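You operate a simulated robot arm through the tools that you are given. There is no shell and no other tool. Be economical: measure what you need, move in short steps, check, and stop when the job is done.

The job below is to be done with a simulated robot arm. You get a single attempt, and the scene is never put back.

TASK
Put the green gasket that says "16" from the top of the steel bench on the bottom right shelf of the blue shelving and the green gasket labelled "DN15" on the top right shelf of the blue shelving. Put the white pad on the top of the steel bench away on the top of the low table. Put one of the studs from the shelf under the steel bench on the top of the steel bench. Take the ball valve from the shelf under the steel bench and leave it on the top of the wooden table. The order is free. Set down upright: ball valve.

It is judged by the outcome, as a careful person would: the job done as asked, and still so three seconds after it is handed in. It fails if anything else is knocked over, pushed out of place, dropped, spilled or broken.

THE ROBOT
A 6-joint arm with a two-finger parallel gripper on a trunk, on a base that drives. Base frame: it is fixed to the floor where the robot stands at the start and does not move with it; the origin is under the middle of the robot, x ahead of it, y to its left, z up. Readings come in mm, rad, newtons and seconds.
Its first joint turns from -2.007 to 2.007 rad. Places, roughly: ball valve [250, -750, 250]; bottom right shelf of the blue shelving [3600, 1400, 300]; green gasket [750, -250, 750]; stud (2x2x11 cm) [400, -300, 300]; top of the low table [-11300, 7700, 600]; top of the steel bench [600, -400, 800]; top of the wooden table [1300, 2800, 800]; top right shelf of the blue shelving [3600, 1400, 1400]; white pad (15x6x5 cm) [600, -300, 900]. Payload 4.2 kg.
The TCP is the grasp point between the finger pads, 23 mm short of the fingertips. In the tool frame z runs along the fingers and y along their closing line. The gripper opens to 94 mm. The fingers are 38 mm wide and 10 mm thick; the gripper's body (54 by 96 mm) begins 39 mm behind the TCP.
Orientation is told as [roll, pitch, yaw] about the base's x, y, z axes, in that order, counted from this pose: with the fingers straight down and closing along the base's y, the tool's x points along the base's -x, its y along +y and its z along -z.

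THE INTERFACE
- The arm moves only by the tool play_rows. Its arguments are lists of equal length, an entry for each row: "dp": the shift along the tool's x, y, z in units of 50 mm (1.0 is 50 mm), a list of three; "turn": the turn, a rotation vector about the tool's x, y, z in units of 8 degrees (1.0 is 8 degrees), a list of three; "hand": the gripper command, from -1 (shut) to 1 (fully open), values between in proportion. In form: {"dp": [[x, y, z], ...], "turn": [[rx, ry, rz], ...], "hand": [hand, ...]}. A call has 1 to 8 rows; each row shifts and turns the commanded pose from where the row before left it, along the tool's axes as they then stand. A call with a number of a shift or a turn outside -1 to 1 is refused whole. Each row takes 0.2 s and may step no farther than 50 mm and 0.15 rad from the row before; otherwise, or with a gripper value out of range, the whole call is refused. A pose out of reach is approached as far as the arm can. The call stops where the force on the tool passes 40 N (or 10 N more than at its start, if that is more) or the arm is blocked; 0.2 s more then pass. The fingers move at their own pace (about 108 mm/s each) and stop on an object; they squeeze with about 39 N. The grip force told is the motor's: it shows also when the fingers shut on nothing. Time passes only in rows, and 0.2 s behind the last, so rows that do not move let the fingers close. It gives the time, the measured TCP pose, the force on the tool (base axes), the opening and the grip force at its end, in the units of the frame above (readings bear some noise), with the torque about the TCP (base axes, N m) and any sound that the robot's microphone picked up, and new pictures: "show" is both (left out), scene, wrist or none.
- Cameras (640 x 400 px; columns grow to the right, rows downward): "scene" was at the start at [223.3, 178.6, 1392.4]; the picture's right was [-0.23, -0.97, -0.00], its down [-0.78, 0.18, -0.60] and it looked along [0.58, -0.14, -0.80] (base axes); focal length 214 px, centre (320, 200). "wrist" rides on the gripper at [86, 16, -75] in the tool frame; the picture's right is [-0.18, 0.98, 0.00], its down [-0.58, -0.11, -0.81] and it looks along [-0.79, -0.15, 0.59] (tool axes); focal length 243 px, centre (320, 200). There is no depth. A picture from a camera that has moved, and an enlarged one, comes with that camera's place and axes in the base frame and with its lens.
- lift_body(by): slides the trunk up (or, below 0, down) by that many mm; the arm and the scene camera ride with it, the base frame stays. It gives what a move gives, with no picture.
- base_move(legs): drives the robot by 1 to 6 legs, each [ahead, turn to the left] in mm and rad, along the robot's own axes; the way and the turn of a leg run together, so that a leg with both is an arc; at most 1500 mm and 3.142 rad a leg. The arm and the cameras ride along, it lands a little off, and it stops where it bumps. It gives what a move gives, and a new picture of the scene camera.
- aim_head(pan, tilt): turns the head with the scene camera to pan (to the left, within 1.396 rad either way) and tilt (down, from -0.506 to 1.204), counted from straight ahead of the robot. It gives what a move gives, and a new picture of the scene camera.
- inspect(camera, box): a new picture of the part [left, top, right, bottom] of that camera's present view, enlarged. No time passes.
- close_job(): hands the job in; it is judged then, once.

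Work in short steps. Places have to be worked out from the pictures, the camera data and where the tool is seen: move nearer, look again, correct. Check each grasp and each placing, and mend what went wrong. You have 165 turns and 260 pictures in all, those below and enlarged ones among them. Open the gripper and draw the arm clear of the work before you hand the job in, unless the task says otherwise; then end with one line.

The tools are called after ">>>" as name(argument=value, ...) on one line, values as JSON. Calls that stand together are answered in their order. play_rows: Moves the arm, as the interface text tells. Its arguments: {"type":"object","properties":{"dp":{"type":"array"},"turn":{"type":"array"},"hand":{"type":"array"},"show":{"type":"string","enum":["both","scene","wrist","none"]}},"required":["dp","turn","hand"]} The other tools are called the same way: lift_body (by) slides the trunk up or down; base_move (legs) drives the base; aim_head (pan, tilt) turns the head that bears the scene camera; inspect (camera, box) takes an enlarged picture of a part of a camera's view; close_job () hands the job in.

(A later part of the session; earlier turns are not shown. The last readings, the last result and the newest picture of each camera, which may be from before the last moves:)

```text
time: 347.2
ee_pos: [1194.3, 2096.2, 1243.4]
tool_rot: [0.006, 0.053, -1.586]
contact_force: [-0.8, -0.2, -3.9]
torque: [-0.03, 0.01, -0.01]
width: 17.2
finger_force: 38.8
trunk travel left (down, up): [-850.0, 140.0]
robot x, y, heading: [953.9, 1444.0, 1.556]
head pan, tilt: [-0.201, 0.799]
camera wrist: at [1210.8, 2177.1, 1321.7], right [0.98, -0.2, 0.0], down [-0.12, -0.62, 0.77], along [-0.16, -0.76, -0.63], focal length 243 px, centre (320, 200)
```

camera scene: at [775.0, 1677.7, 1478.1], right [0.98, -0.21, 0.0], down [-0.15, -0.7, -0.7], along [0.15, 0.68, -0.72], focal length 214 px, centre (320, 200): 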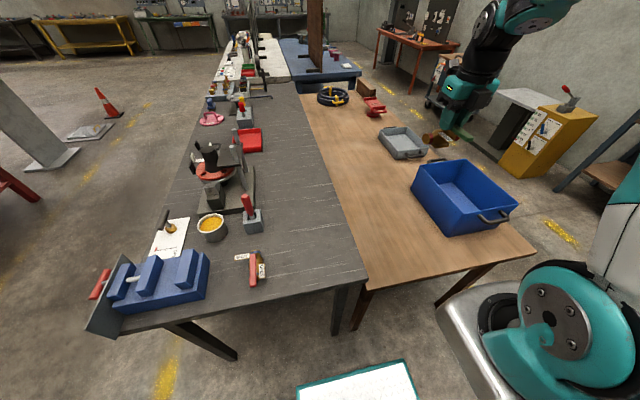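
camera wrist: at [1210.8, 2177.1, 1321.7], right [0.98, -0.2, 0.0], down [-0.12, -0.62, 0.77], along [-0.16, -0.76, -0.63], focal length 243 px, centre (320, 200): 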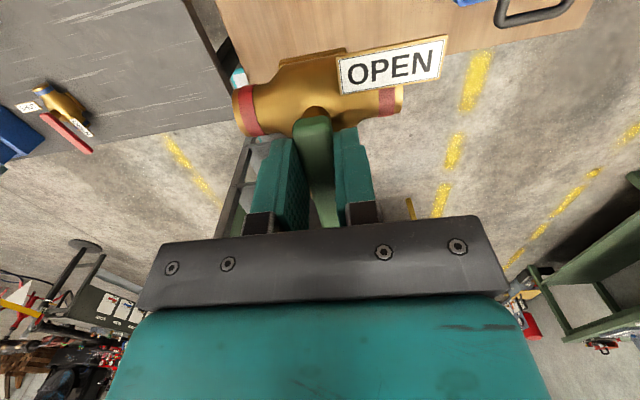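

Table top z≈771, valve will land at (1194,2096), well clear of the bin and edges. Lower by trunk.

>>> lift_body(by=-340)

>>> play_rows(dp=[[0, 0, 0.2], [0, 0, 0]], turn=[[0, 0, 0], [0, 0, 0]], hand=[-1, -1], show="both")

>>> inspect(camera="scene", box=[340, 60, 500, 180])

```text
time: 350.6
ee_pos: [1194.7, 2095.1, 904.6]
tool_rot: [0.008, 0.055, -1.586]
contact_force: [0.3, -0.4, -3.9]
torque: [-0.03, 0.01, -0.01]
width: 17.1
finger_force: 39.4
trunk travel left (down, up): [-510.0, 480.0]
robot x, y, heading: [949.9, 1446.1, 1.554]
head pan, tilt: [-0.201, 0.799]
```

```text
time: 351.2
ee_pos: [1194.8, 2096.8, 893.2]
tool_rot: [0.006, 0.054, -1.586]
contact_force: [0.9, -0.6, -4.3]
torque: [-0.03, 0.02, 0.02]
width: 17.2
finger_force: 39.3
trunk travel left (down, up): [-510.0, 480.0]
robot x, y, heading: [951.7, 1444.9, 1.555]
head pan, tilt: [-0.201, 0.799]
camera scene: at [775.0, 1677.6, 1138.1], right [0.98, -0.21, 0.0], down [-0.15, -0.7, -0.7], along [0.15, 0.68, -0.72], focal length 214 px, centre (320, 200)
camera wrist: at [1210.8, 2177.6, 971.7], right [0.98, -0.2, 0.0], down [-0.12, -0.62, 0.77], along [-0.16, -0.76, -0.63], focal length 243 px, centre (320, 200)
```

scene: 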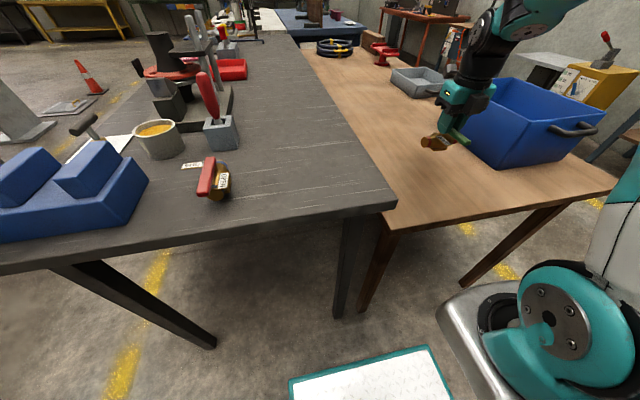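
wrist: 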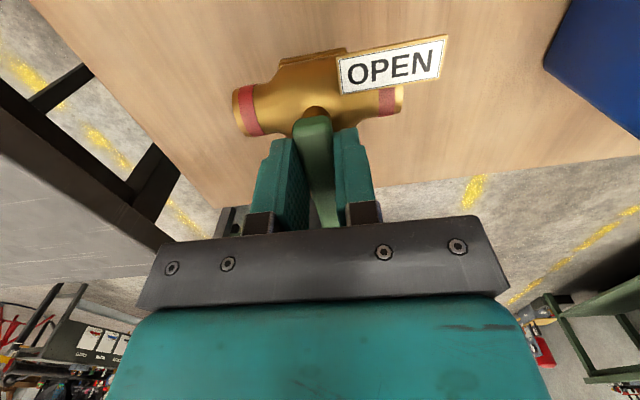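

```text
3.33 times, centred on (420, 120) of scene
camera zoom: at [775.0, 1677.6, 1138.1], right [0.98, -0.21, 0.0], down [-0.15, -0.7, -0.7], along [0.15, 0.68, -0.72], focal length 715 px, centre (-13, 467)
```

zoom: 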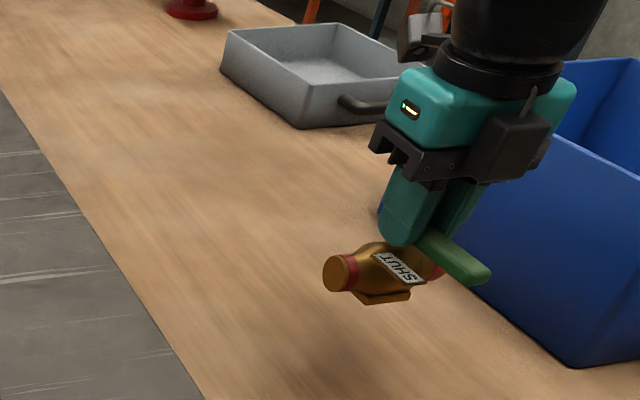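

>>> play_rows(dp=[[-0.02, 0, 0.5], [0, 0, 0]], turn=[[0, 0, 0], [0, 0, 0]], hand=[-1, -1], show="none")

>>> play_rows(dp=[[-0.01, 0, 0.14], [0, 0, 0]], turn=[[0, 0, 0], [0, 0, 0]], hand=[-1, -1], show="scene")

>>> inspect(camera="scene", box=[380, 80, 500, 180])

```text
time: 351.8
ee_pos: [1193.9, 2095.8, 868.0]
tool_rot: [0.007, 0.055, -1.586]
contact_force: [-0.1, 0.8, -4.2]
torque: [-0.03, -0.03, 0.02]
width: 17.2
finger_force: 39.4
trunk travel left (down, up): [-510.0, 480.0]
robot x, y, heading: [952.6, 1442.2, 1.549]
head pan, tilt: [-0.201, 0.799]
```

```text
time: 352.4
ee_pos: [1194.7, 2095.1, 861.6]
tool_rot: [0.007, 0.052, -1.587]
contact_force: [0.0, 0.2, -3.7]
torque: [-0.06, 0.0, -0.01]
width: 16.9
finger_force: 39.0
trunk travel left (down, up): [-510.0, 480.0]
robot x, y, heading: [949.6, 1446.3, 1.554]
head pan, tilt: [-0.201, 0.799]
camera scene: at [775.0, 1677.6, 1138.1], right [0.98, -0.21, 0.0], down [-0.15, -0.7, -0.7], along [0.15, 0.68, -0.72], focal length 214 px, centre (320, 200)
```

scene: 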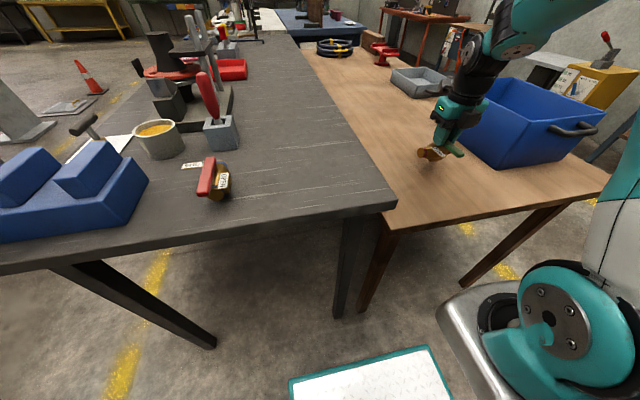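

```text
4.00 times, centred on (440, 130) of scene
camera zoom: at [775.0, 1677.6, 1138.1], right [0.98, -0.21, 0.0], down [-0.15, -0.7, -0.7], along [0.15, 0.68, -0.72], focal length 858 px, centre (-160, 480)
```

zoom: 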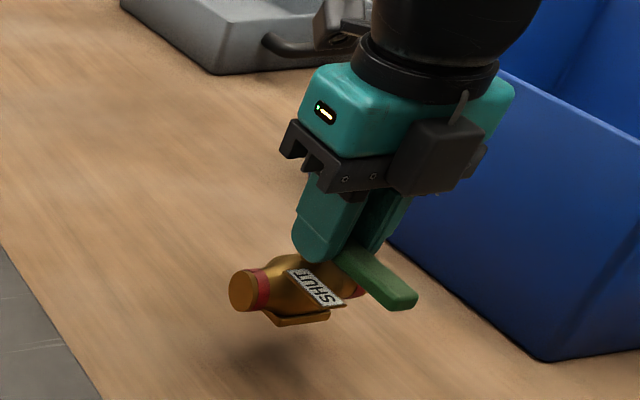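

>>> play_rows(dp=[[-0.01, 0, 0.12], [0, 0, 0]], turn=[[0, 0, 0], [0, 0, 0]], hand=[-1, -1], show="none")

>>> play_rows(dp=[[-0.005, 0, 0.08], [0, 0, 0]], turn=[[0, 0, 0], [0, 0, 0]], hand=[-1, -1], show="none")

>>> play_rows(dp=[[-0.005, 0, 0.08], [0, 0, 0]], turn=[[0, 0, 0], [0, 0, 0]], hand=[-1, -1], show="none")

>>> inspect(camera="scene", box=[380, 80, 500, 180])

```text
time: 353.0
ee_pos: [1194.4, 2094.9, 855.6]
tool_rot: [0.007, 0.053, -1.585]
contact_force: [0.3, -0.4, -4.6]
torque: [-0.06, -0.01, 0.0]
width: 17.1
finger_force: 38.9
trunk travel left (down, up): [-510.0, 480.0]
robot x, y, heading: [950.2, 1441.3, 1.551]
head pan, tilt: [-0.201, 0.799]
```

```text
time: 353.6
ee_pos: [1195.2, 2096.6, 851.7]
tool_rot: [0.007, 0.051, -1.588]
contact_force: [0.0, 0.6, -3.9]
torque: [-0.06, 0.03, 0.01]
width: 16.8
finger_force: 39.1
trunk travel left (down, up): [-510.0, 480.0]
robot x, y, heading: [952.6, 1441.8, 1.558]
head pan, tilt: [-0.201, 0.799]
```

```text
time: 354.2
ee_pos: [1195.1, 2095.9, 846.2]
tool_rot: [0.007, 0.054, -1.587]
contact_force: [0.9, 0.0, -4.7]
torque: [-0.03, -0.01, 0.04]
width: 17.0
finger_force: 38.5
trunk travel left (down, up): [-510.0, 480.0]
robot x, y, heading: [953.2, 1440.9, 1.558]
head pan, tilt: [-0.201, 0.799]
```

```text
4.00 times, centred on (440, 130) of scene
camera zoom: at [775.0, 1677.6, 1138.1], right [0.98, -0.21, 0.0], down [-0.15, -0.7, -0.7], along [0.15, 0.68, -0.72], focal length 858 px, centre (-160, 480)
```

zoom: 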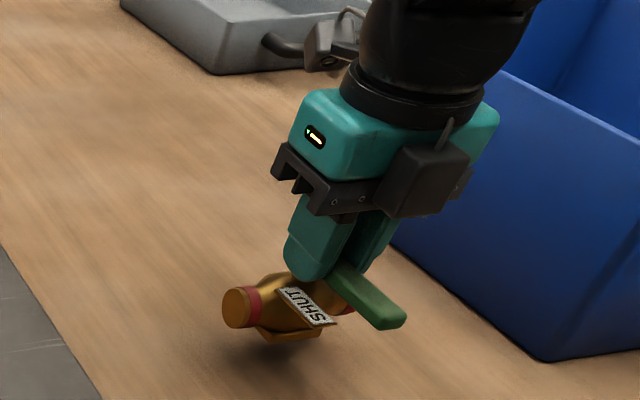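

Still a few millimetres in the air by the shadow; keep stepping down.

>>> play_rows(dp=[[-0.005, 0, 0.08], [0, 0, 0]], turn=[[0, 0, 0], [0, 0, 0]], hand=[-1, -1], show="none")

>>> play_rows(dp=[[-0.005, 0, 0.08], [0, 0, 0]], turn=[[0, 0, 0], [0, 0, 0]], hand=[-1, -1], show="none")

>>> play_rows(dp=[[-0.005, 0, 0.06], [0, 0, 0]], turn=[[0, 0, 0], [0, 0, 0]], hand=[-1, -1], show="none")

>>> play_rows(dp=[[-0.003, 0, 0.05], [0, 0, 0]], turn=[[0, 0, 0], [0, 0, 0]], hand=[-1, -1], show="none")

>>> inspect(camera="scene", box=[380, 80, 500, 180])

```text
time: 354.8
ee_pos: [1193.9, 2094.9, 843.7]
tool_rot: [0.005, 0.052, -1.588]
contact_force: [-0.5, 0.2, -3.9]
torque: [-0.03, 0.0, -0.01]
width: 17.3
finger_force: 39.1
trunk travel left (down, up): [-510.0, 480.0]
robot x, y, heading: [950.5, 1444.7, 1.556]
head pan, tilt: [-0.201, 0.799]
```

```text
time: 355.4
ee_pos: [1194.3, 2095.5, 840.0]
tool_rot: [0.008, 0.051, -1.586]
contact_force: [0.7, 0.2, -4.3]
torque: [-0.01, -0.04, 0.02]
width: 17.1
finger_force: 39.2
trunk travel left (down, up): [-510.0, 480.0]
robot x, y, heading: [950.3, 1443.0, 1.56]
head pan, tilt: [-0.201, 0.799]
```

```text
time: 356.0
ee_pos: [1194.7, 2096.1, 835.4]
tool_rot: [0.007, 0.053, -1.586]
contact_force: [0.9, -0.2, -3.9]
torque: [-0.03, -0.01, -0.03]
width: 17.2
finger_force: 39.2
trunk travel left (down, up): [-510.0, 480.0]
robot x, y, heading: [950.3, 1441.1, 1.557]
head pan, tilt: [-0.201, 0.799]
```

```text
time: 356.6
ee_pos: [1194.3, 2095.2, 834.3]
tool_rot: [0.007, 0.055, -1.587]
contact_force: [-0.2, -0.7, -3.0]
torque: [-0.02, -0.01, -0.03]
width: 17.2
finger_force: 38.8
trunk travel left (down, up): [-510.0, 480.0]
robot x, y, heading: [949.6, 1443.6, 1.554]
head pan, tilt: [-0.201, 0.799]
```

```text
4.00 times, centred on (440, 130) of scene
camera zoom: at [775.0, 1677.6, 1138.1], right [0.98, -0.21, 0.0], down [-0.15, -0.7, -0.7], along [0.15, 0.68, -0.72], focal length 858 px, centre (-160, 480)
```

zoom: 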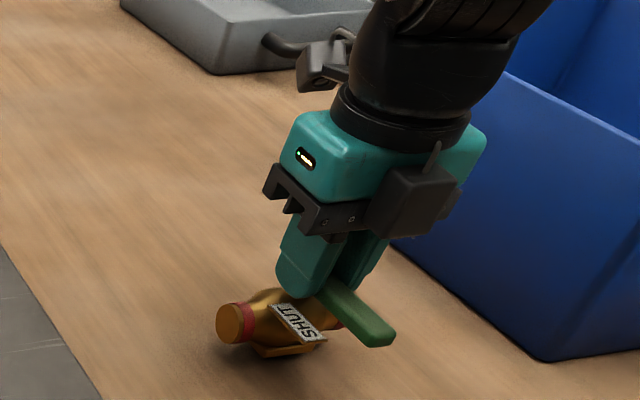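

>>> play_rows(dp=[[-0.003, 0, 0.05], [0, 0, 0]], turn=[[0, 0, 0], [0, 0, 0]], hand=[-1, -1], show="none")

>>> play_rows(dp=[[-0.003, 0, 0.05], [0, 0, 0]], turn=[[0, 0, 0], [0, 0, 0]], hand=[-1, -1], show="none")

>>> play_rows(dp=[[-0.003, 0, 0.05], [0, 0, 0]], turn=[[0, 0, 0], [0, 0, 0]], hand=[-1, -1], show="none")

>>> inspect(camera="scene", box=[380, 80, 500, 180])

```text
time: 357.2
ee_pos: [1194.0, 2095.3, 830.6]
tool_rot: [0.007, 0.054, -1.585]
contact_force: [0.0, 0.3, -4.1]
torque: [-0.06, 0.02, 0.01]
width: 17.1
finger_force: 38.6
trunk travel left (down, up): [-510.0, 480.0]
robot x, y, heading: [950.3, 1441.9, 1.559]
head pan, tilt: [-0.201, 0.799]
```

```text
time: 357.8
ee_pos: [1193.4, 2095.8, 828.9]
tool_rot: [0.006, 0.052, -1.585]
contact_force: [-0.5, 0.4, -4.3]
torque: [-0.03, -0.01, -0.01]
width: 17.2
finger_force: 39.3
trunk travel left (down, up): [-510.0, 480.0]
robot x, y, heading: [953.6, 1445.3, 1.557]
head pan, tilt: [-0.201, 0.799]
```

```text
time: 358.4
ee_pos: [1194.1, 2095.5, 825.1]
tool_rot: [0.007, 0.052, -1.586]
contact_force: [0.0, 0.3, -4.0]
torque: [-0.08, 0.01, -0.04]
width: 17.0
finger_force: 39.7
trunk travel left (down, up): [-510.0, 480.0]
robot x, y, heading: [949.4, 1447.5, 1.558]
head pan, tilt: [-0.201, 0.799]
```

```text
4.00 times, centred on (440, 130) of scene
camera zoom: at [775.0, 1677.6, 1138.1], right [0.98, -0.21, 0.0], down [-0.15, -0.7, -0.7], along [0.15, 0.68, -0.72], focal length 858 px, centre (-160, 480)
```

zoom: 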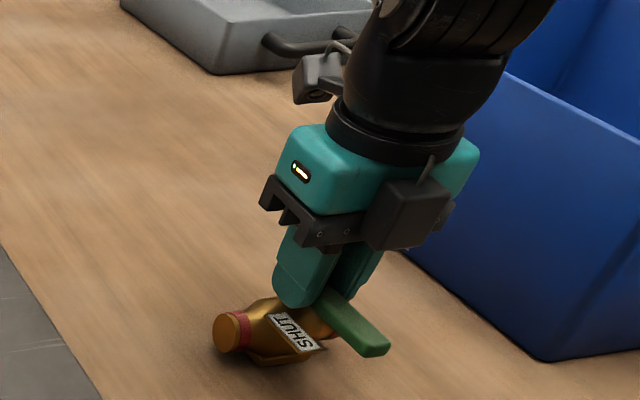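

>>> play_rows(dp=[[-0.003, 0, 0.06], [0, 0, 0]], turn=[[0, 0, 0], [0, 0, 0]], hand=[-1, -1], show="none")

>>> play_rows(dp=[[-0.003, 0, 0.06], [0, 0, 0]], turn=[[0, 0, 0], [0, 0, 0]], hand=[-1, -1], show="none")

>>> play_rows(dp=[[-0.003, 0, 0.06], [0, 0, 0]], turn=[[0, 0, 0], [0, 0, 0]], hand=[-1, -1], show="none")

>>> inspect(camera="scene", box=[380, 80, 500, 180])

```text
time: 359.0
ee_pos: [1194.7, 2095.6, 825.2]
tool_rot: [0.008, 0.055, -1.587]
contact_force: [1.4, -6.6, 16.7]
torque: [0.19, 0.1, 0.03]
width: 16.7
finger_force: 38.2
trunk travel left (down, up): [-510.0, 480.0]
robot x, y, heading: [951.2, 1444.4, 1.557]
head pan, tilt: [-0.201, 0.799]
```

```text
time: 359.6
ee_pos: [1194.8, 2097.0, 823.3]
tool_rot: [0.009, 0.061, -1.587]
contact_force: [-1.1, -5.4, 18.4]
torque: [-0.59, 0.18, 0.05]
width: 17.2
finger_force: 39.0
trunk travel left (down, up): [-510.0, 480.0]
robot x, y, heading: [953.2, 1446.1, 1.56]
head pan, tilt: [-0.201, 0.799]
stopped in row 2: the force on the tool passed its limit (the readings are from after the stop); the commanded pose is now the measured one
```

```text
time: 360.1
ee_pos: [1194.9, 2097.2, 823.7]
tool_rot: [0.011, 0.064, -1.589]
contact_force: [-2.6, -7.4, 20.1]
torque: [-0.8, 0.18, 0.06]
width: 17.0
finger_force: 38.6
trunk travel left (down, up): [-510.0, 480.0]
robot x, y, heading: [952.0, 1443.2, 1.558]
head pan, tilt: [-0.201, 0.799]
stopped in row 2: the force on the tool passed its limit (the readings are from after the stop); the commanded pose is now the measured one
```

```text
4.00 times, centred on (440, 130) of scene
camera zoom: at [774.7, 1676.6, 1138.1], right [0.98, -0.21, 0.0], down [-0.15, -0.7, -0.7], along [0.15, 0.68, -0.72], focal length 858 px, centre (-160, 480)
```

zoom: 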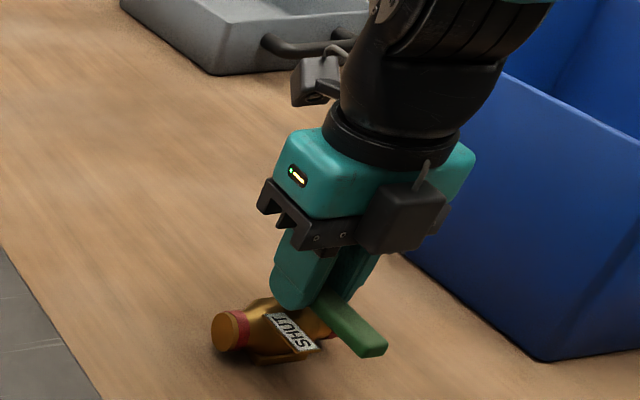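

Valve foot is on the table. Relieve pressure and release, then rise straight up.

>>> play_rows(dp=[[0, 0, -0.03], [0, 0, 0], [0, 0, 0], [0, 0, 0]], turn=[[0, 0, 0], [0, 0, 0], [0, 0, 0], [0, 0, 0]], hand=[-1, -0.6, -0.25, -0.25], show="none")

>>> play_rows(dp=[[0, 0, -0.4], [0, 0, -0.9], [0, 0, -0.9]], turn=[[0, 0, 0], [0, 0, 0], [0, 0, 0]], hand=[-0.25, -0.25, -0.25], show="both")

>>> inspect(camera="scene", box=[380, 80, 500, 180])

```text
time: 361.1
ee_pos: [1194.5, 2097.9, 823.8]
tool_rot: [0.011, 0.061, -1.589]
contact_force: [-0.2, 0.6, -0.1]
torque: [0.0, -0.04, 0.01]
width: 35.2
finger_force: 0.1
trunk travel left (down, up): [-510.0, 480.0]
robot x, y, heading: [950.3, 1444.6, 1.557]
head pan, tilt: [-0.201, 0.799]
```

```text
time: 361.9
ee_pos: [1192.9, 2092.6, 934.4]
tool_rot: [0.01, 0.06, -1.589]
contact_force: [0.5, 0.2, -0.7]
torque: [-0.04, -0.01, 0.04]
width: 35.3
finger_force: 0.1
trunk travel left (down, up): [-510.0, 480.0]
robot x, y, heading: [952.7, 1445.5, 1.553]
head pan, tilt: [-0.201, 0.799]
camera scene: at [775.1, 1677.7, 1138.0], right [0.98, -0.21, 0.0], down [-0.15, -0.7, -0.7], along [0.15, 0.68, -0.72], focal length 214 px, centre (320, 200)
camera wrist: at [1210.6, 2172.4, 1012.2], right [0.98, -0.2, 0.0], down [-0.13, -0.63, 0.77], along [-0.16, -0.75, -0.64], focal length 243 px, centre (320, 200)
```

scene: 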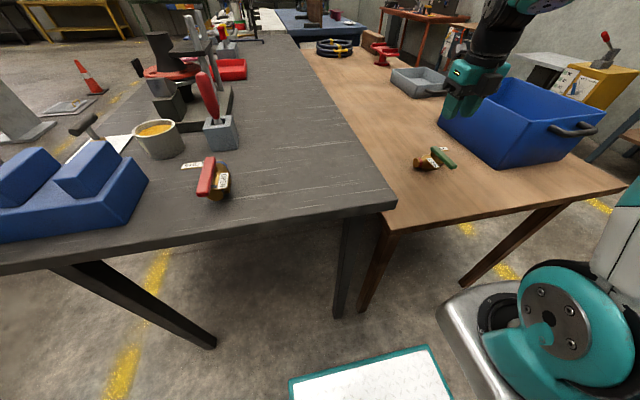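
wrist: 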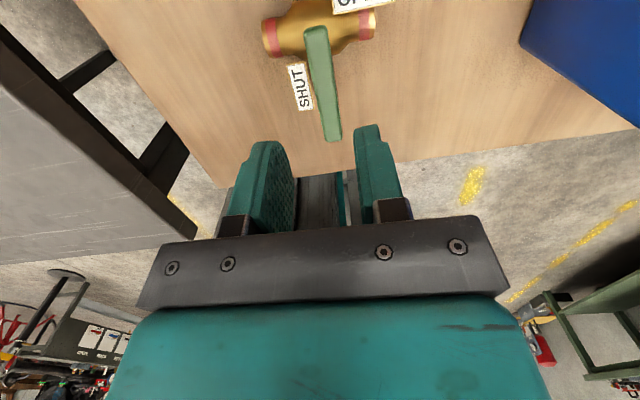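

```text
4.00 times, centred on (440, 130) of scene
camera zoom: at [775.1, 1677.7, 1138.0], right [0.98, -0.21, 0.0], down [-0.15, -0.7, -0.7], along [0.15, 0.68, -0.72], focal length 858 px, centre (-160, 480)
```

zoom: 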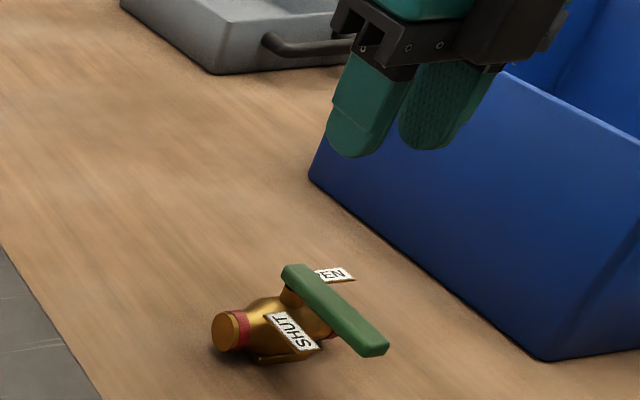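

The valve stands upright on the wooden table. Last item: the white pad. Raise, and drive back to the bench.

>>> lift_body(by=250)

>>> base_move(legs=[[0, -1.557], [-1400, 0], [-150, 0], [0, -1.571], [1440, 0], [0, 1.571]])

>>> play_rows(dp=[[0, 0, 0], [0, 0, 0], [0, 0, 0], [0, 0, 0], [0, 0, 0], [0, 0, 0]], turn=[[0, -0.45, 0], [0, 0, -1], [0, 0, -1], [0, 0, -1], [0, 0, -1], [0, 0, -1]], hand=[0.6, 1, 1, 1, 1, 1], show="none")

>>> play_rows(dp=[[0, 0, 0], [0, 0, 0], [0, 0, 0], [0, 0, 0], [0, 0, 0], [0, 0, 0], [0, 0, 0], [0, 0, 0]], turn=[[0, 0, -1], [0, 0, -1], [0, 0, -1], [0, 0, -1], [0, 0, -1], [0, 0, -1], [0, 0, -1], [0, 0, -0.7]], hand=[1, 1, 1, 1, 1, 1, 1, 1], show="none")

```text
time: 364.4
ee_pos: [1192.5, 2091.3, 1183.4]
tool_rot: [0.01, 0.06, -1.588]
contact_force: [0.0, -0.4, 0.1]
torque: [0.0, -0.02, 0.04]
width: 35.2
finger_force: 0.1
trunk travel left (down, up): [-760.0, 230.0]
robot x, y, heading: [951.1, 1443.4, 1.556]
head pan, tilt: [-0.201, 0.799]
```

```text
time: 390.6
ee_pos: [53.6, -233.6, 1182.9]
tool_rot: [0.011, 0.062, 3.129]
contact_force: [0.1, 0.0, 0.4]
torque: [0.01, 0.01, 0.0]
width: 35.0
finger_force: 0.0
trunk travel left (down, up): [-760.0, 230.0]
robot x, y, heading: [-596.4, 5.6, -0.011]
head pan, tilt: [-0.201, 0.799]
camera scene: at [-362.6, 182.0, 1388.1], right [-0.21, -0.98, 0.0], down [-0.7, 0.15, -0.7], along [0.68, -0.15, -0.72], focal length 214 px, centre (320, 200)
```

scene: 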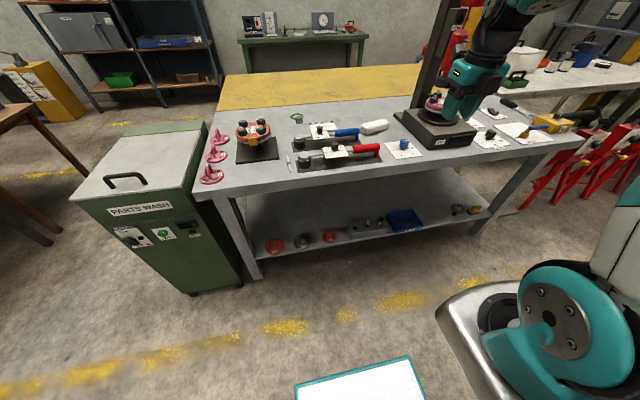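

```text
time: 392.0
ee_pos: [53.8, -233.9, 1183.8]
tool_rot: [0.008, -0.007, -2.454]
contact_force: [-0.3, -0.6, 0.9]
torque: [0.02, -0.01, 0.01]
width: 94.2
finger_force: 0.0
trunk travel left (down, up): [-760.0, 230.0]
robot x, y, heading: [-598.7, 7.1, -0.014]
head pan, tilt: [-0.201, 0.799]
```

```text
time: 393.8
ee_pos: [54.4, -234.2, 1184.6]
tool_rot: [-0.003, -0.009, -1.378]
contact_force: [0.1, -1.3, -0.1]
torque: [-0.01, 0.01, 0.02]
width: 94.0
finger_force: 0.1
trunk travel left (down, up): [-760.0, 230.0]
robot x, y, heading: [-595.3, 7.7, -0.007]
head pan, tilt: [-0.201, 0.799]
```

>>> base_move(legs=[[560, 0.007]])

>>> play_rows(dp=[[-0.6, -0.5, 0], [-0.6, -0.5, 0]], turn=[[0, 0, 0], [0, 0, 0]], hand=[1, 1], show="wrist")

```text
time: 397.0
ee_pos: [622.8, -234.2, 1182.9]
tool_rot: [-0.003, -0.011, -1.373]
contact_force: [0.4, 0.2, 0.0]
torque: [0.02, -0.02, 0.0]
width: 93.9
finger_force: 0.1
trunk travel left (down, up): [-760.0, 230.0]
robot x, y, heading: [-27.7, 1.7, -0.004]
head pan, tilt: [-0.201, 0.799]
camera scene: at [203.2, 180.0, 1388.1], right [-0.2, -0.98, 0.0], down [-0.7, 0.14, -0.7], along [0.68, -0.14, -0.72], focal length 214 px, centre (320, 200)
```

scene: 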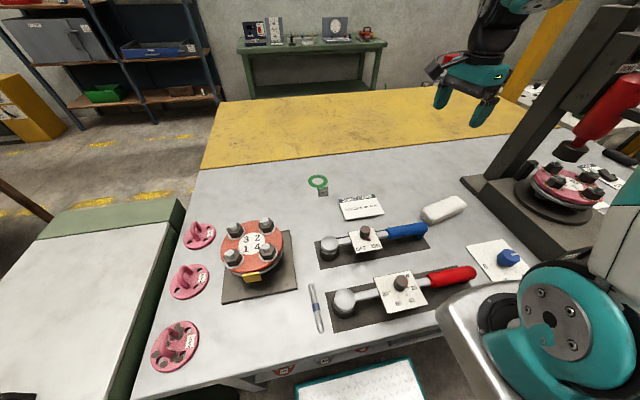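

```text
time: 397.6
ee_pos: [587.0, -303.1, 1184.3]
tool_rot: [-0.003, -0.011, -1.375]
contact_force: [0.1, 1.2, 0.6]
torque: [-0.02, 0.03, -0.02]
width: 93.8
finger_force: 0.1
trunk travel left (down, up): [-760.0, 230.0]
robot x, y, heading: [-29.3, -1.9, -0.005]
head pan, tilt: [-0.201, 0.799]
camera wrist: at [585.5, -213.4, 1256.7], right [1.0, 0.01, 0.0], down [0.01, -0.58, 0.81], along [0.01, -0.81, -0.58], focal length 243 px, centre (320, 200)
```

wrist: 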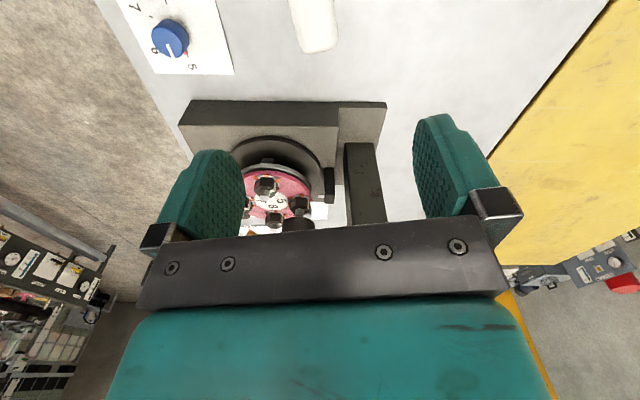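

Pad centre ≈(561,-294), long axis ~11° off y – the tool yaw matches. Move over it and come down.

>>> play_rows(dp=[[0.28, -0.48, 0], [0, 0, 0]], turn=[[0, 0, 0], [0, 0, 0]], hand=[1, 1], show="none")

>>> lift_body(by=-150)

>>> play_rows(dp=[[0, 0, 0.8], [0, 0, 0.8], [0, 0, 0]], turn=[[0, 0, 0], [0, 0, 0], [0, 0, 0]], hand=[1, 1, 1], show="both")

```text
time: 398.2
ee_pos: [558.8, -293.5, 1183.7]
tool_rot: [-0.004, -0.01, -1.373]
contact_force: [0.4, -0.5, -0.7]
torque: [0.01, 0.01, 0.0]
width: 94.0
finger_force: 0.1
trunk travel left (down, up): [-760.0, 230.0]
robot x, y, heading: [-27.7, 0.3, -0.002]
head pan, tilt: [-0.201, 0.799]
```

```text
time: 400.0
ee_pos: [560.0, -292.7, 1033.4]
tool_rot: [-0.005, -0.011, -1.374]
contact_force: [0.0, 0.0, 0.1]
torque: [0.03, 0.0, -0.02]
width: 93.9
finger_force: 0.1
trunk travel left (down, up): [-610.0, 380.0]
robot x, y, heading: [-26.3, -0.0, -0.004]
head pan, tilt: [-0.201, 0.799]
```

```text
time: 400.8
ee_pos: [559.8, -292.5, 953.2]
tool_rot: [-0.004, -0.01, -1.374]
contact_force: [-0.2, 0.0, -0.4]
torque: [0.0, -0.02, 0.0]
width: 93.8
finger_force: 0.0
trunk travel left (down, up): [-610.0, 380.0]
robot x, y, heading: [-28.5, 1.9, 0.002]
head pan, tilt: [-0.201, 0.799]
camera scene: at [203.1, 180.1, 1238.1], right [-0.2, -0.98, 0.0], down [-0.7, 0.14, -0.7], along [0.68, -0.14, -0.72], focal length 214 px, centre (320, 200)
camera wrist: at [557.8, -204.9, 1025.5], right [1.0, 0.01, 0.0], down [0.01, -0.58, 0.81], along [0.01, -0.81, -0.58], focal length 243 px, centre (320, 200)
```

scene: 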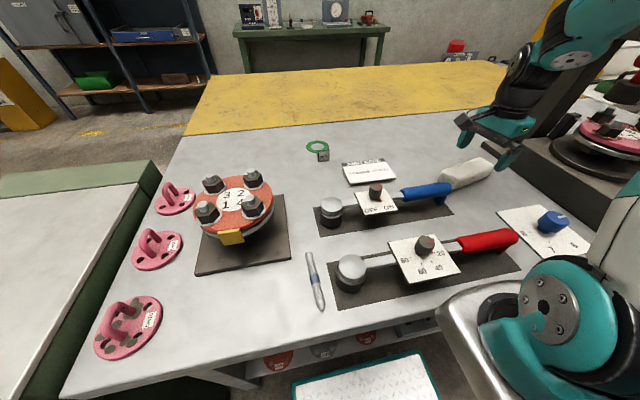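
wrist: 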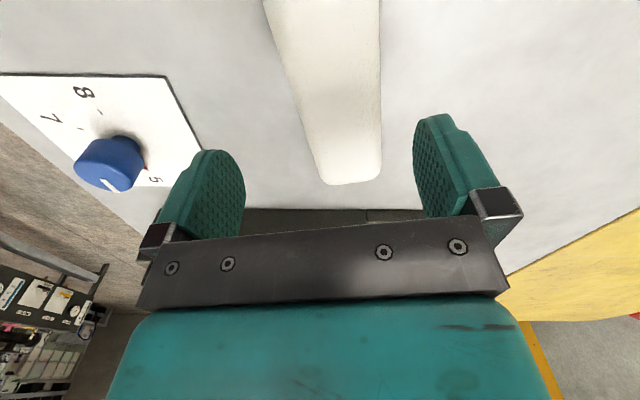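

Pad's axis is ~10 mm further in x; correct, descend to z≈885 and grip.

>>> play_rows(dp=[[0.12, 0.22, 0.4], [0, 0, 0.5], [0, 0, 0.46], [0, 0, 0], [0, 0, 0], [0, 0, 0], [0, 0, 0]], turn=[[0, 0, 0], [0, 0, 0], [0, 0, 0], [0, 0, 0], [0, 0, 0], [0, 0, 0], [0, 0, 0]], hand=[1, 1, 1, 1, -1, -1, -1], show="both")

```text
time: 402.4
ee_pos: [569.2, -286.2, 884.4]
tool_rot: [-0.003, -0.01, -1.373]
contact_force: [-1.2, -0.8, -0.3]
torque: [0.01, 0.02, 0.01]
width: 54.4
finger_force: 38.8
trunk travel left (down, up): [-610.0, 380.0]
robot x, y, heading: [-28.6, 2.3, -0.005]
head pan, tilt: [-0.201, 0.799]
camera scene: at [203.2, 180.0, 1238.1], right [-0.2, -0.98, 0.0], down [-0.7, 0.14, -0.7], along [0.68, -0.14, -0.72], focal length 214 px, centre (320, 200)
camera wrist: at [568.4, -198.1, 957.2], right [1.0, 0.01, 0.0], down [0.01, -0.58, 0.81], along [0.01, -0.81, -0.58], focal length 243 px, centre (320, 200)
```

scene: 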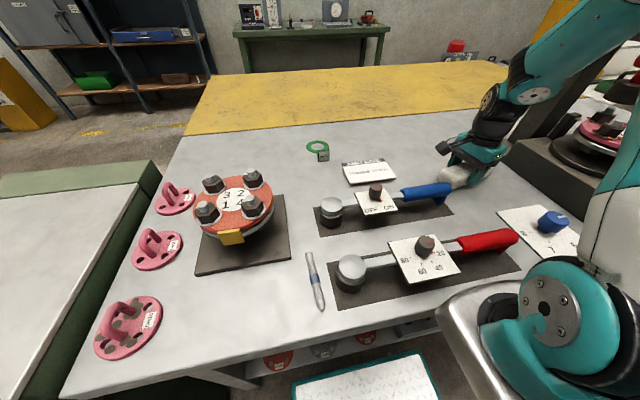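
wrist: 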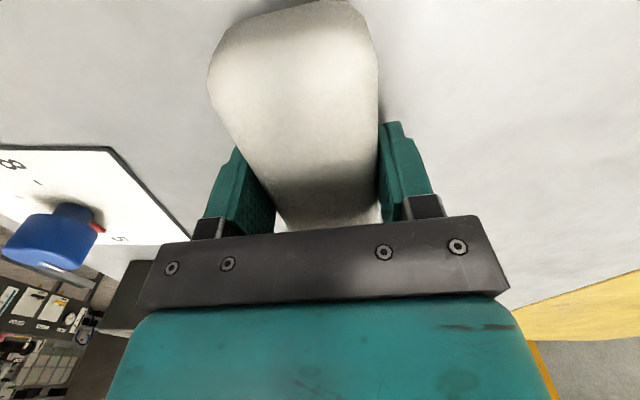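

Pad gripped (54 mm). Lift, back off, and turn toward the low table direction to look at the way.

>>> lift_body(by=250)

>>> base_move(legs=[[-700, 0], [0, 1.571], [1400, 0]])

>>> aim_head(pan=0.9, tilt=0.2)

>>> aim_head(pan=0.1, tilt=0.2)

```text
time: 405.0
ee_pos: [568.5, -286.2, 1133.7]
tool_rot: [-0.003, -0.01, -1.373]
contact_force: [0.2, 0.2, -1.2]
torque: [0.02, -0.01, 0.0]
width: 54.2
finger_force: 39.2
trunk travel left (down, up): [-860.0, 130.0]
robot x, y, heading: [-27.9, 1.2, -0.002]
head pan, tilt: [-0.201, 0.799]
```

```text
time: 419.2
ee_pos: [-446.8, 2004.6, 1135.5]
tool_rot: [-0.003, -0.01, 0.204]
contact_force: [-0.2, -0.8, -1.1]
torque: [0.01, 0.02, 0.05]
width: 54.6
finger_force: 38.8
trunk travel left (down, up): [-860.0, 130.0]
robot x, y, heading: [-731.6, 1407.1, 1.578]
head pan, tilt: [-0.201, 0.799]
camera scene: at [-911.0, 1637.5, 1488.1], right [0.98, -0.2, 0.0], down [-0.14, -0.7, -0.7], along [0.14, 0.68, -0.72], focal length 214 px, centre (320, 200)
```

scene: 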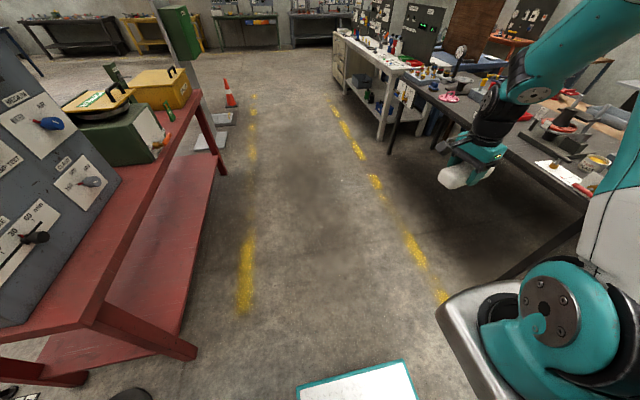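

```text
time: 420.6
ee_pos: [-446.2, 2005.7, 1134.8]
tool_rot: [-0.004, -0.012, 0.201]
contact_force: [0.2, -0.3, -0.3]
torque: [-0.02, 0.01, -0.01]
width: 54.1
finger_force: 39.0
trunk travel left (down, up): [-860.0, 130.0]
robot x, y, heading: [-729.5, 1404.5, 1.575]
head pan, tilt: [0.901, 0.201]
camera scene: at [-1000.0, 1616.2, 1541.7], right [0.62, 0.78, 0.0], down [0.16, -0.12, -0.98], along [-0.77, 0.61, -0.2], focal length 214 px, centre (320, 200)
```

scene: 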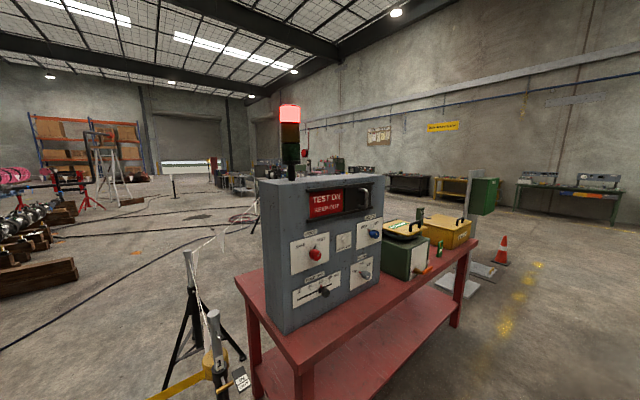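

```text
time: 421.7
ee_pos: [-446.8, 2005.9, 1134.4]
tool_rot: [-0.003, -0.01, 0.203]
contact_force: [-0.1, -0.6, 0.0]
torque: [0.0, 0.03, -0.01]
width: 54.2
finger_force: 39.0
trunk travel left (down, up): [-860.0, 130.0]
robot x, y, heading: [-731.9, 1404.9, 1.573]
head pan, tilt: [0.099, 0.201]
camera scene: at [-936.5, 1651.1, 1541.8], right [0.99, 0.1, 0.0], down [0.02, -0.2, -0.98], along [-0.1, 0.97, -0.2], focal length 214 px, centre (320, 200)
```

scene: 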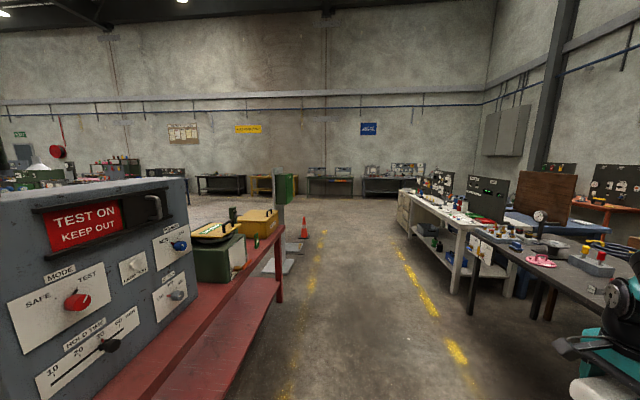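

The pad is held. I drive up the marked aisle (x≈-730) past the keep-out area, then look left.

>>> base_move(legs=[[1500, 0], [1500, 0], [1500, 0]])

>>> aim_head(pan=1.2, tilt=0.2)

```text
time: 443.1
ee_pos: [-439.7, 6493.2, 1134.6]
tool_rot: [-0.005, -0.01, 0.201]
contact_force: [0.2, 0.0, -0.5]
torque: [0.02, -0.03, 0.0]
width: 54.2
finger_force: 39.1
trunk travel left (down, up): [-860.0, 130.0]
robot x, y, heading: [-726.9, 5895.8, 1.571]
head pan, tilt: [0.099, 0.201]
camera scene: at [-929.8, 6140.4, 1541.8], right [0.99, 0.1, 0.0], down [0.02, -0.2, -0.98], along [-0.1, 0.97, -0.2], focal length 214 px, centre (320, 200)
```

scene: 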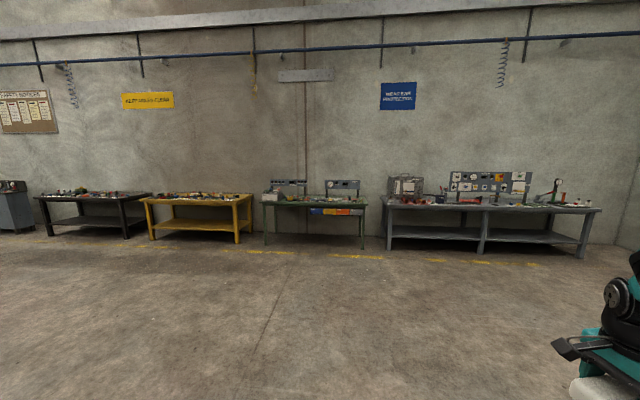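

```text
time: 444.4
ee_pos: [-438.9, 6493.3, 1135.0]
tool_rot: [-0.003, -0.012, 0.202]
contact_force: [-0.3, -0.2, -1.4]
torque: [0.0, -0.01, 0.02]
width: 54.2
finger_force: 39.1
trunk travel left (down, up): [-860.0, 130.0]
robot x, y, heading: [-725.4, 5893.3, 1.567]
head pan, tilt: [1.201, 0.201]
camera scene: at [-1007.3, 6081.4, 1541.8], right [0.36, 0.93, 0.0], down [0.19, -0.07, -0.98], along [-0.91, 0.35, -0.2], focal length 214 px, centre (320, 200)
```

scene: 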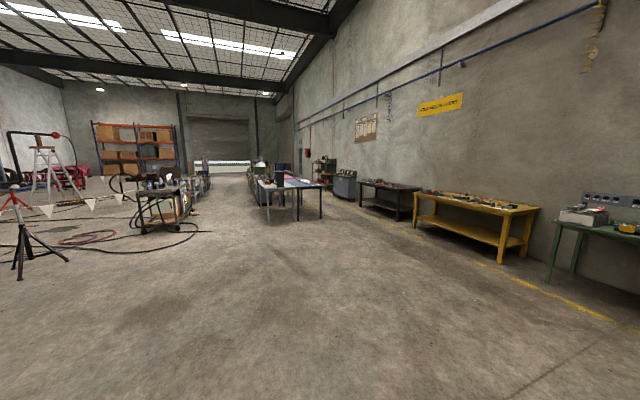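

>>> inspect(camera="scene", box=[170, 130, 350, 242])

```text
3.56 times, centred on (260, 186) of scene
camera zoom: at [-1007.3, 6081.4, 1541.8], right [0.36, 0.93, 0.0], down [0.19, -0.07, -0.98], along [-0.91, 0.35, -0.2], focal length 763 px, centre (533, 250)
```

zoom: 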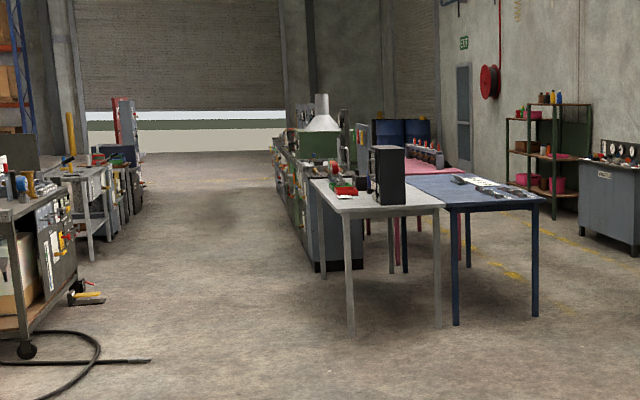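

Work cluster ahead spans y≈6675–8150 from x≈-5850 on; a marked aisle runs on its wall side (y≈8200–9500). I'll drive diagonally to its mouth.

>>> base_move(legs=[[0, 0.966], [1300, 0], [1300, 0], [1300, 0], [1150, 0], [0, 0.608]])

>>> aim_head(pan=0.1, tilt=0.2)

```text
time: 472.9
ee_pos: [-5513.1, 9046.0, 1134.4]
tool_rot: [-0.003, -0.011, 1.782]
contact_force: [0.2, 0.0, -1.3]
torque: [-0.02, 0.0, -0.01]
width: 54.4
finger_force: 39.2
trunk travel left (down, up): [-860.0, 130.0]
robot x, y, heading: [-4912.4, 8764.8, -3.131]
head pan, tilt: [1.201, 0.201]
camera scene: at [-5093.7, 8482.9, 1541.8], right [-0.94, 0.35, 0.0], down [0.07, 0.19, -0.98], along [-0.34, -0.92, -0.2], focal length 214 px, centre (320, 200)
```

scene: 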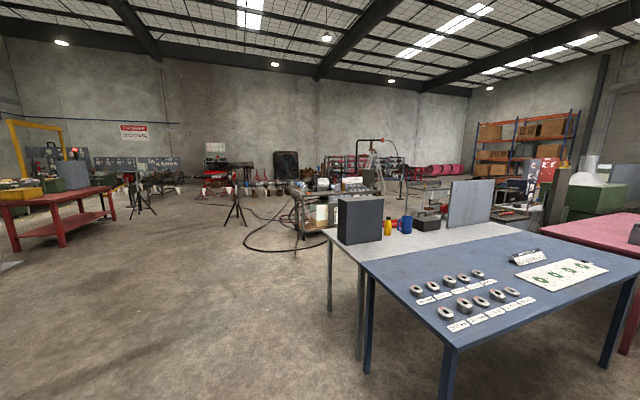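

```text
time: 474.3
ee_pos: [-5512.6, 9045.5, 1133.9]
tool_rot: [-0.003, -0.011, 1.783]
contact_force: [0.3, -0.2, -1.1]
torque: [-0.02, 0.01, -0.02]
width: 54.3
finger_force: 39.4
trunk travel left (down, up): [-860.0, 130.0]
robot x, y, heading: [-4912.6, 8763.4, -3.128]
head pan, tilt: [0.099, 0.201]
camera scene: at [-5153.7, 8559.6, 1541.8], right [-0.11, 0.99, 0.0], down [0.2, 0.02, -0.98], along [-0.97, -0.11, -0.2], focal length 214 px, centre (320, 200)
```

scene: 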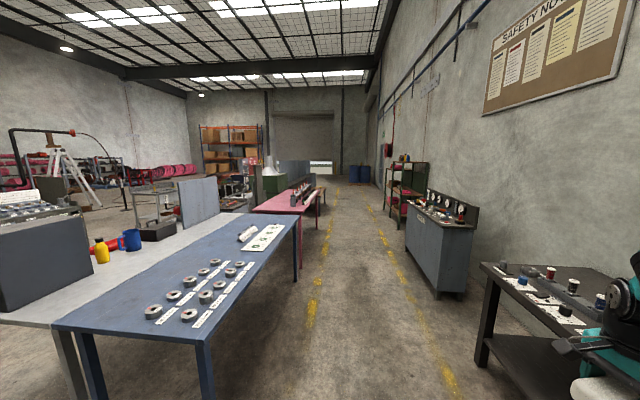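

>>> base_move(legs=[[1500, -0.01], [1500, 0], [1300, 0]])

>>> aim_head(pan=0.5, tilt=0.3)

```text
time: 494.9
ee_pos: [-9814.2, 8962.4, 1134.6]
tool_rot: [-0.005, -0.01, 1.795]
contact_force: [0.9, 0.3, -0.9]
torque: [0.01, 0.02, 0.04]
width: 54.2
finger_force: 39.1
trunk travel left (down, up): [-860.0, 130.0]
robot x, y, heading: [-9206.1, 8688.4, -3.118]
head pan, tilt: [0.099, 0.201]
camera scene: at [-9449.1, 8480.7, 1541.8], right [-0.12, 0.99, 0.0], down [0.2, 0.02, -0.98], along [-0.97, -0.12, -0.2], focal length 214 px, centre (320, 200)
```

scene: 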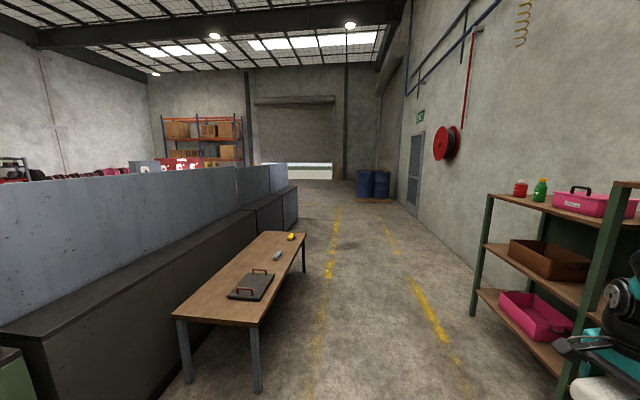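

```text
time: 495.7
ee_pos: [-9812.8, 8961.8, 1133.9]
tool_rot: [-0.002, -0.011, 1.792]
contact_force: [-0.1, -1.1, 0.5]
torque: [-0.03, -0.02, -0.02]
width: 54.4
finger_force: 39.0
trunk travel left (down, up): [-860.0, 130.0]
robot x, y, heading: [-9205.5, 8688.6, -3.111]
head pan, tilt: [0.499, 0.3]
camera scene: at [-9437.5, 8445.6, 1532.5], right [-0.5, 0.87, 0.0], down [0.26, 0.15, -0.96], along [-0.83, -0.48, -0.3], focal length 214 px, centre (320, 200)
```

scene: 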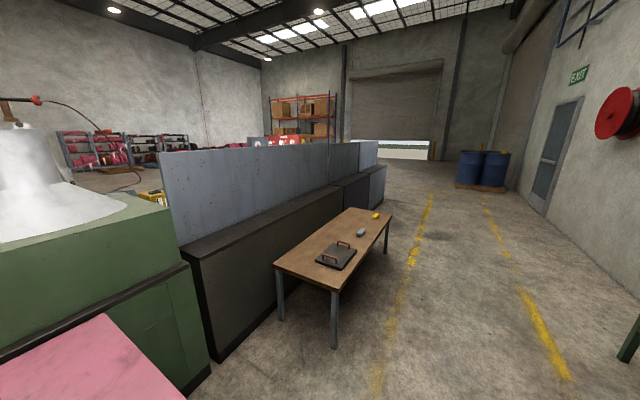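

The low table: x −11930…−10440, y≈7454–8000, with a black plate and two small items; free space around (−11050,7850). Drive alongside and turn to face it.

>>> base_move(legs=[[0, -0.03], [1500, 0], [72, 0], [0, 1.571]])

>>> aim_head(pan=-0.2, tilt=0.8)

```text
time: 507.9
ee_pos: [-11092.6, 8121.3, 1134.0]
tool_rot: [-0.005, -0.012, -2.98]
contact_force: [0.6, 0.4, -0.3]
torque: [0.0, 0.0, -0.03]
width: 54.3
finger_force: 39.1
trunk travel left (down, up): [-860.0, 130.0]
robot x, y, heading: [-10784.3, 8708.4, -1.609]
head pan, tilt: [0.499, 0.3]
camera scene: at [-10553.5, 8466.3, 1532.5], right [-0.9, -0.45, 0.0], down [-0.13, 0.26, -0.96], along [0.43, -0.85, -0.3], focal length 214 px, centre (320, 200)
```

scene: 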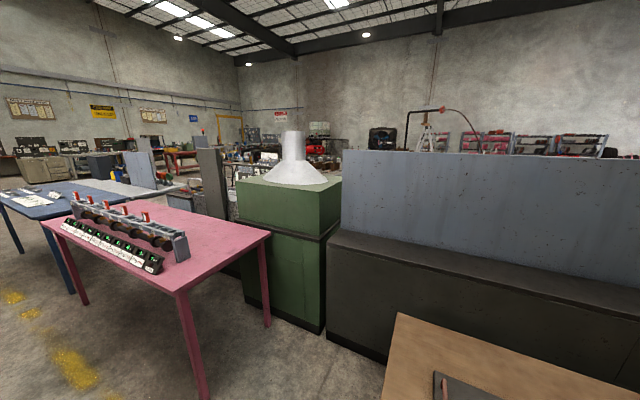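

```text
time: 509.0
ee_pos: [-11092.0, 8122.1, 1135.2]
tool_rot: [-0.004, -0.009, -2.978]
contact_force: [0.7, -0.6, -0.1]
torque: [0.0, -0.02, -0.01]
width: 54.5
finger_force: 38.7
trunk travel left (down, up): [-860.0, 130.0]
robot x, y, heading: [-10783.1, 8704.9, -1.608]
head pan, tilt: [-0.201, 0.799]
camera scene: at [-10614.1, 8471.4, 1488.2], right [-0.97, 0.23, 0.0], down [0.17, 0.7, -0.7], along [-0.16, -0.68, -0.72], focal length 214 px, centre (320, 200)
```

scene: 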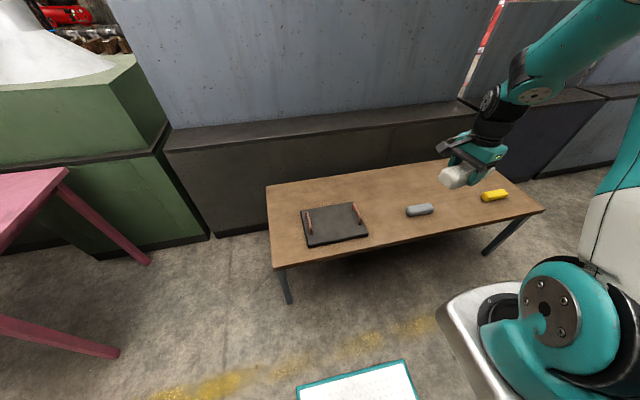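

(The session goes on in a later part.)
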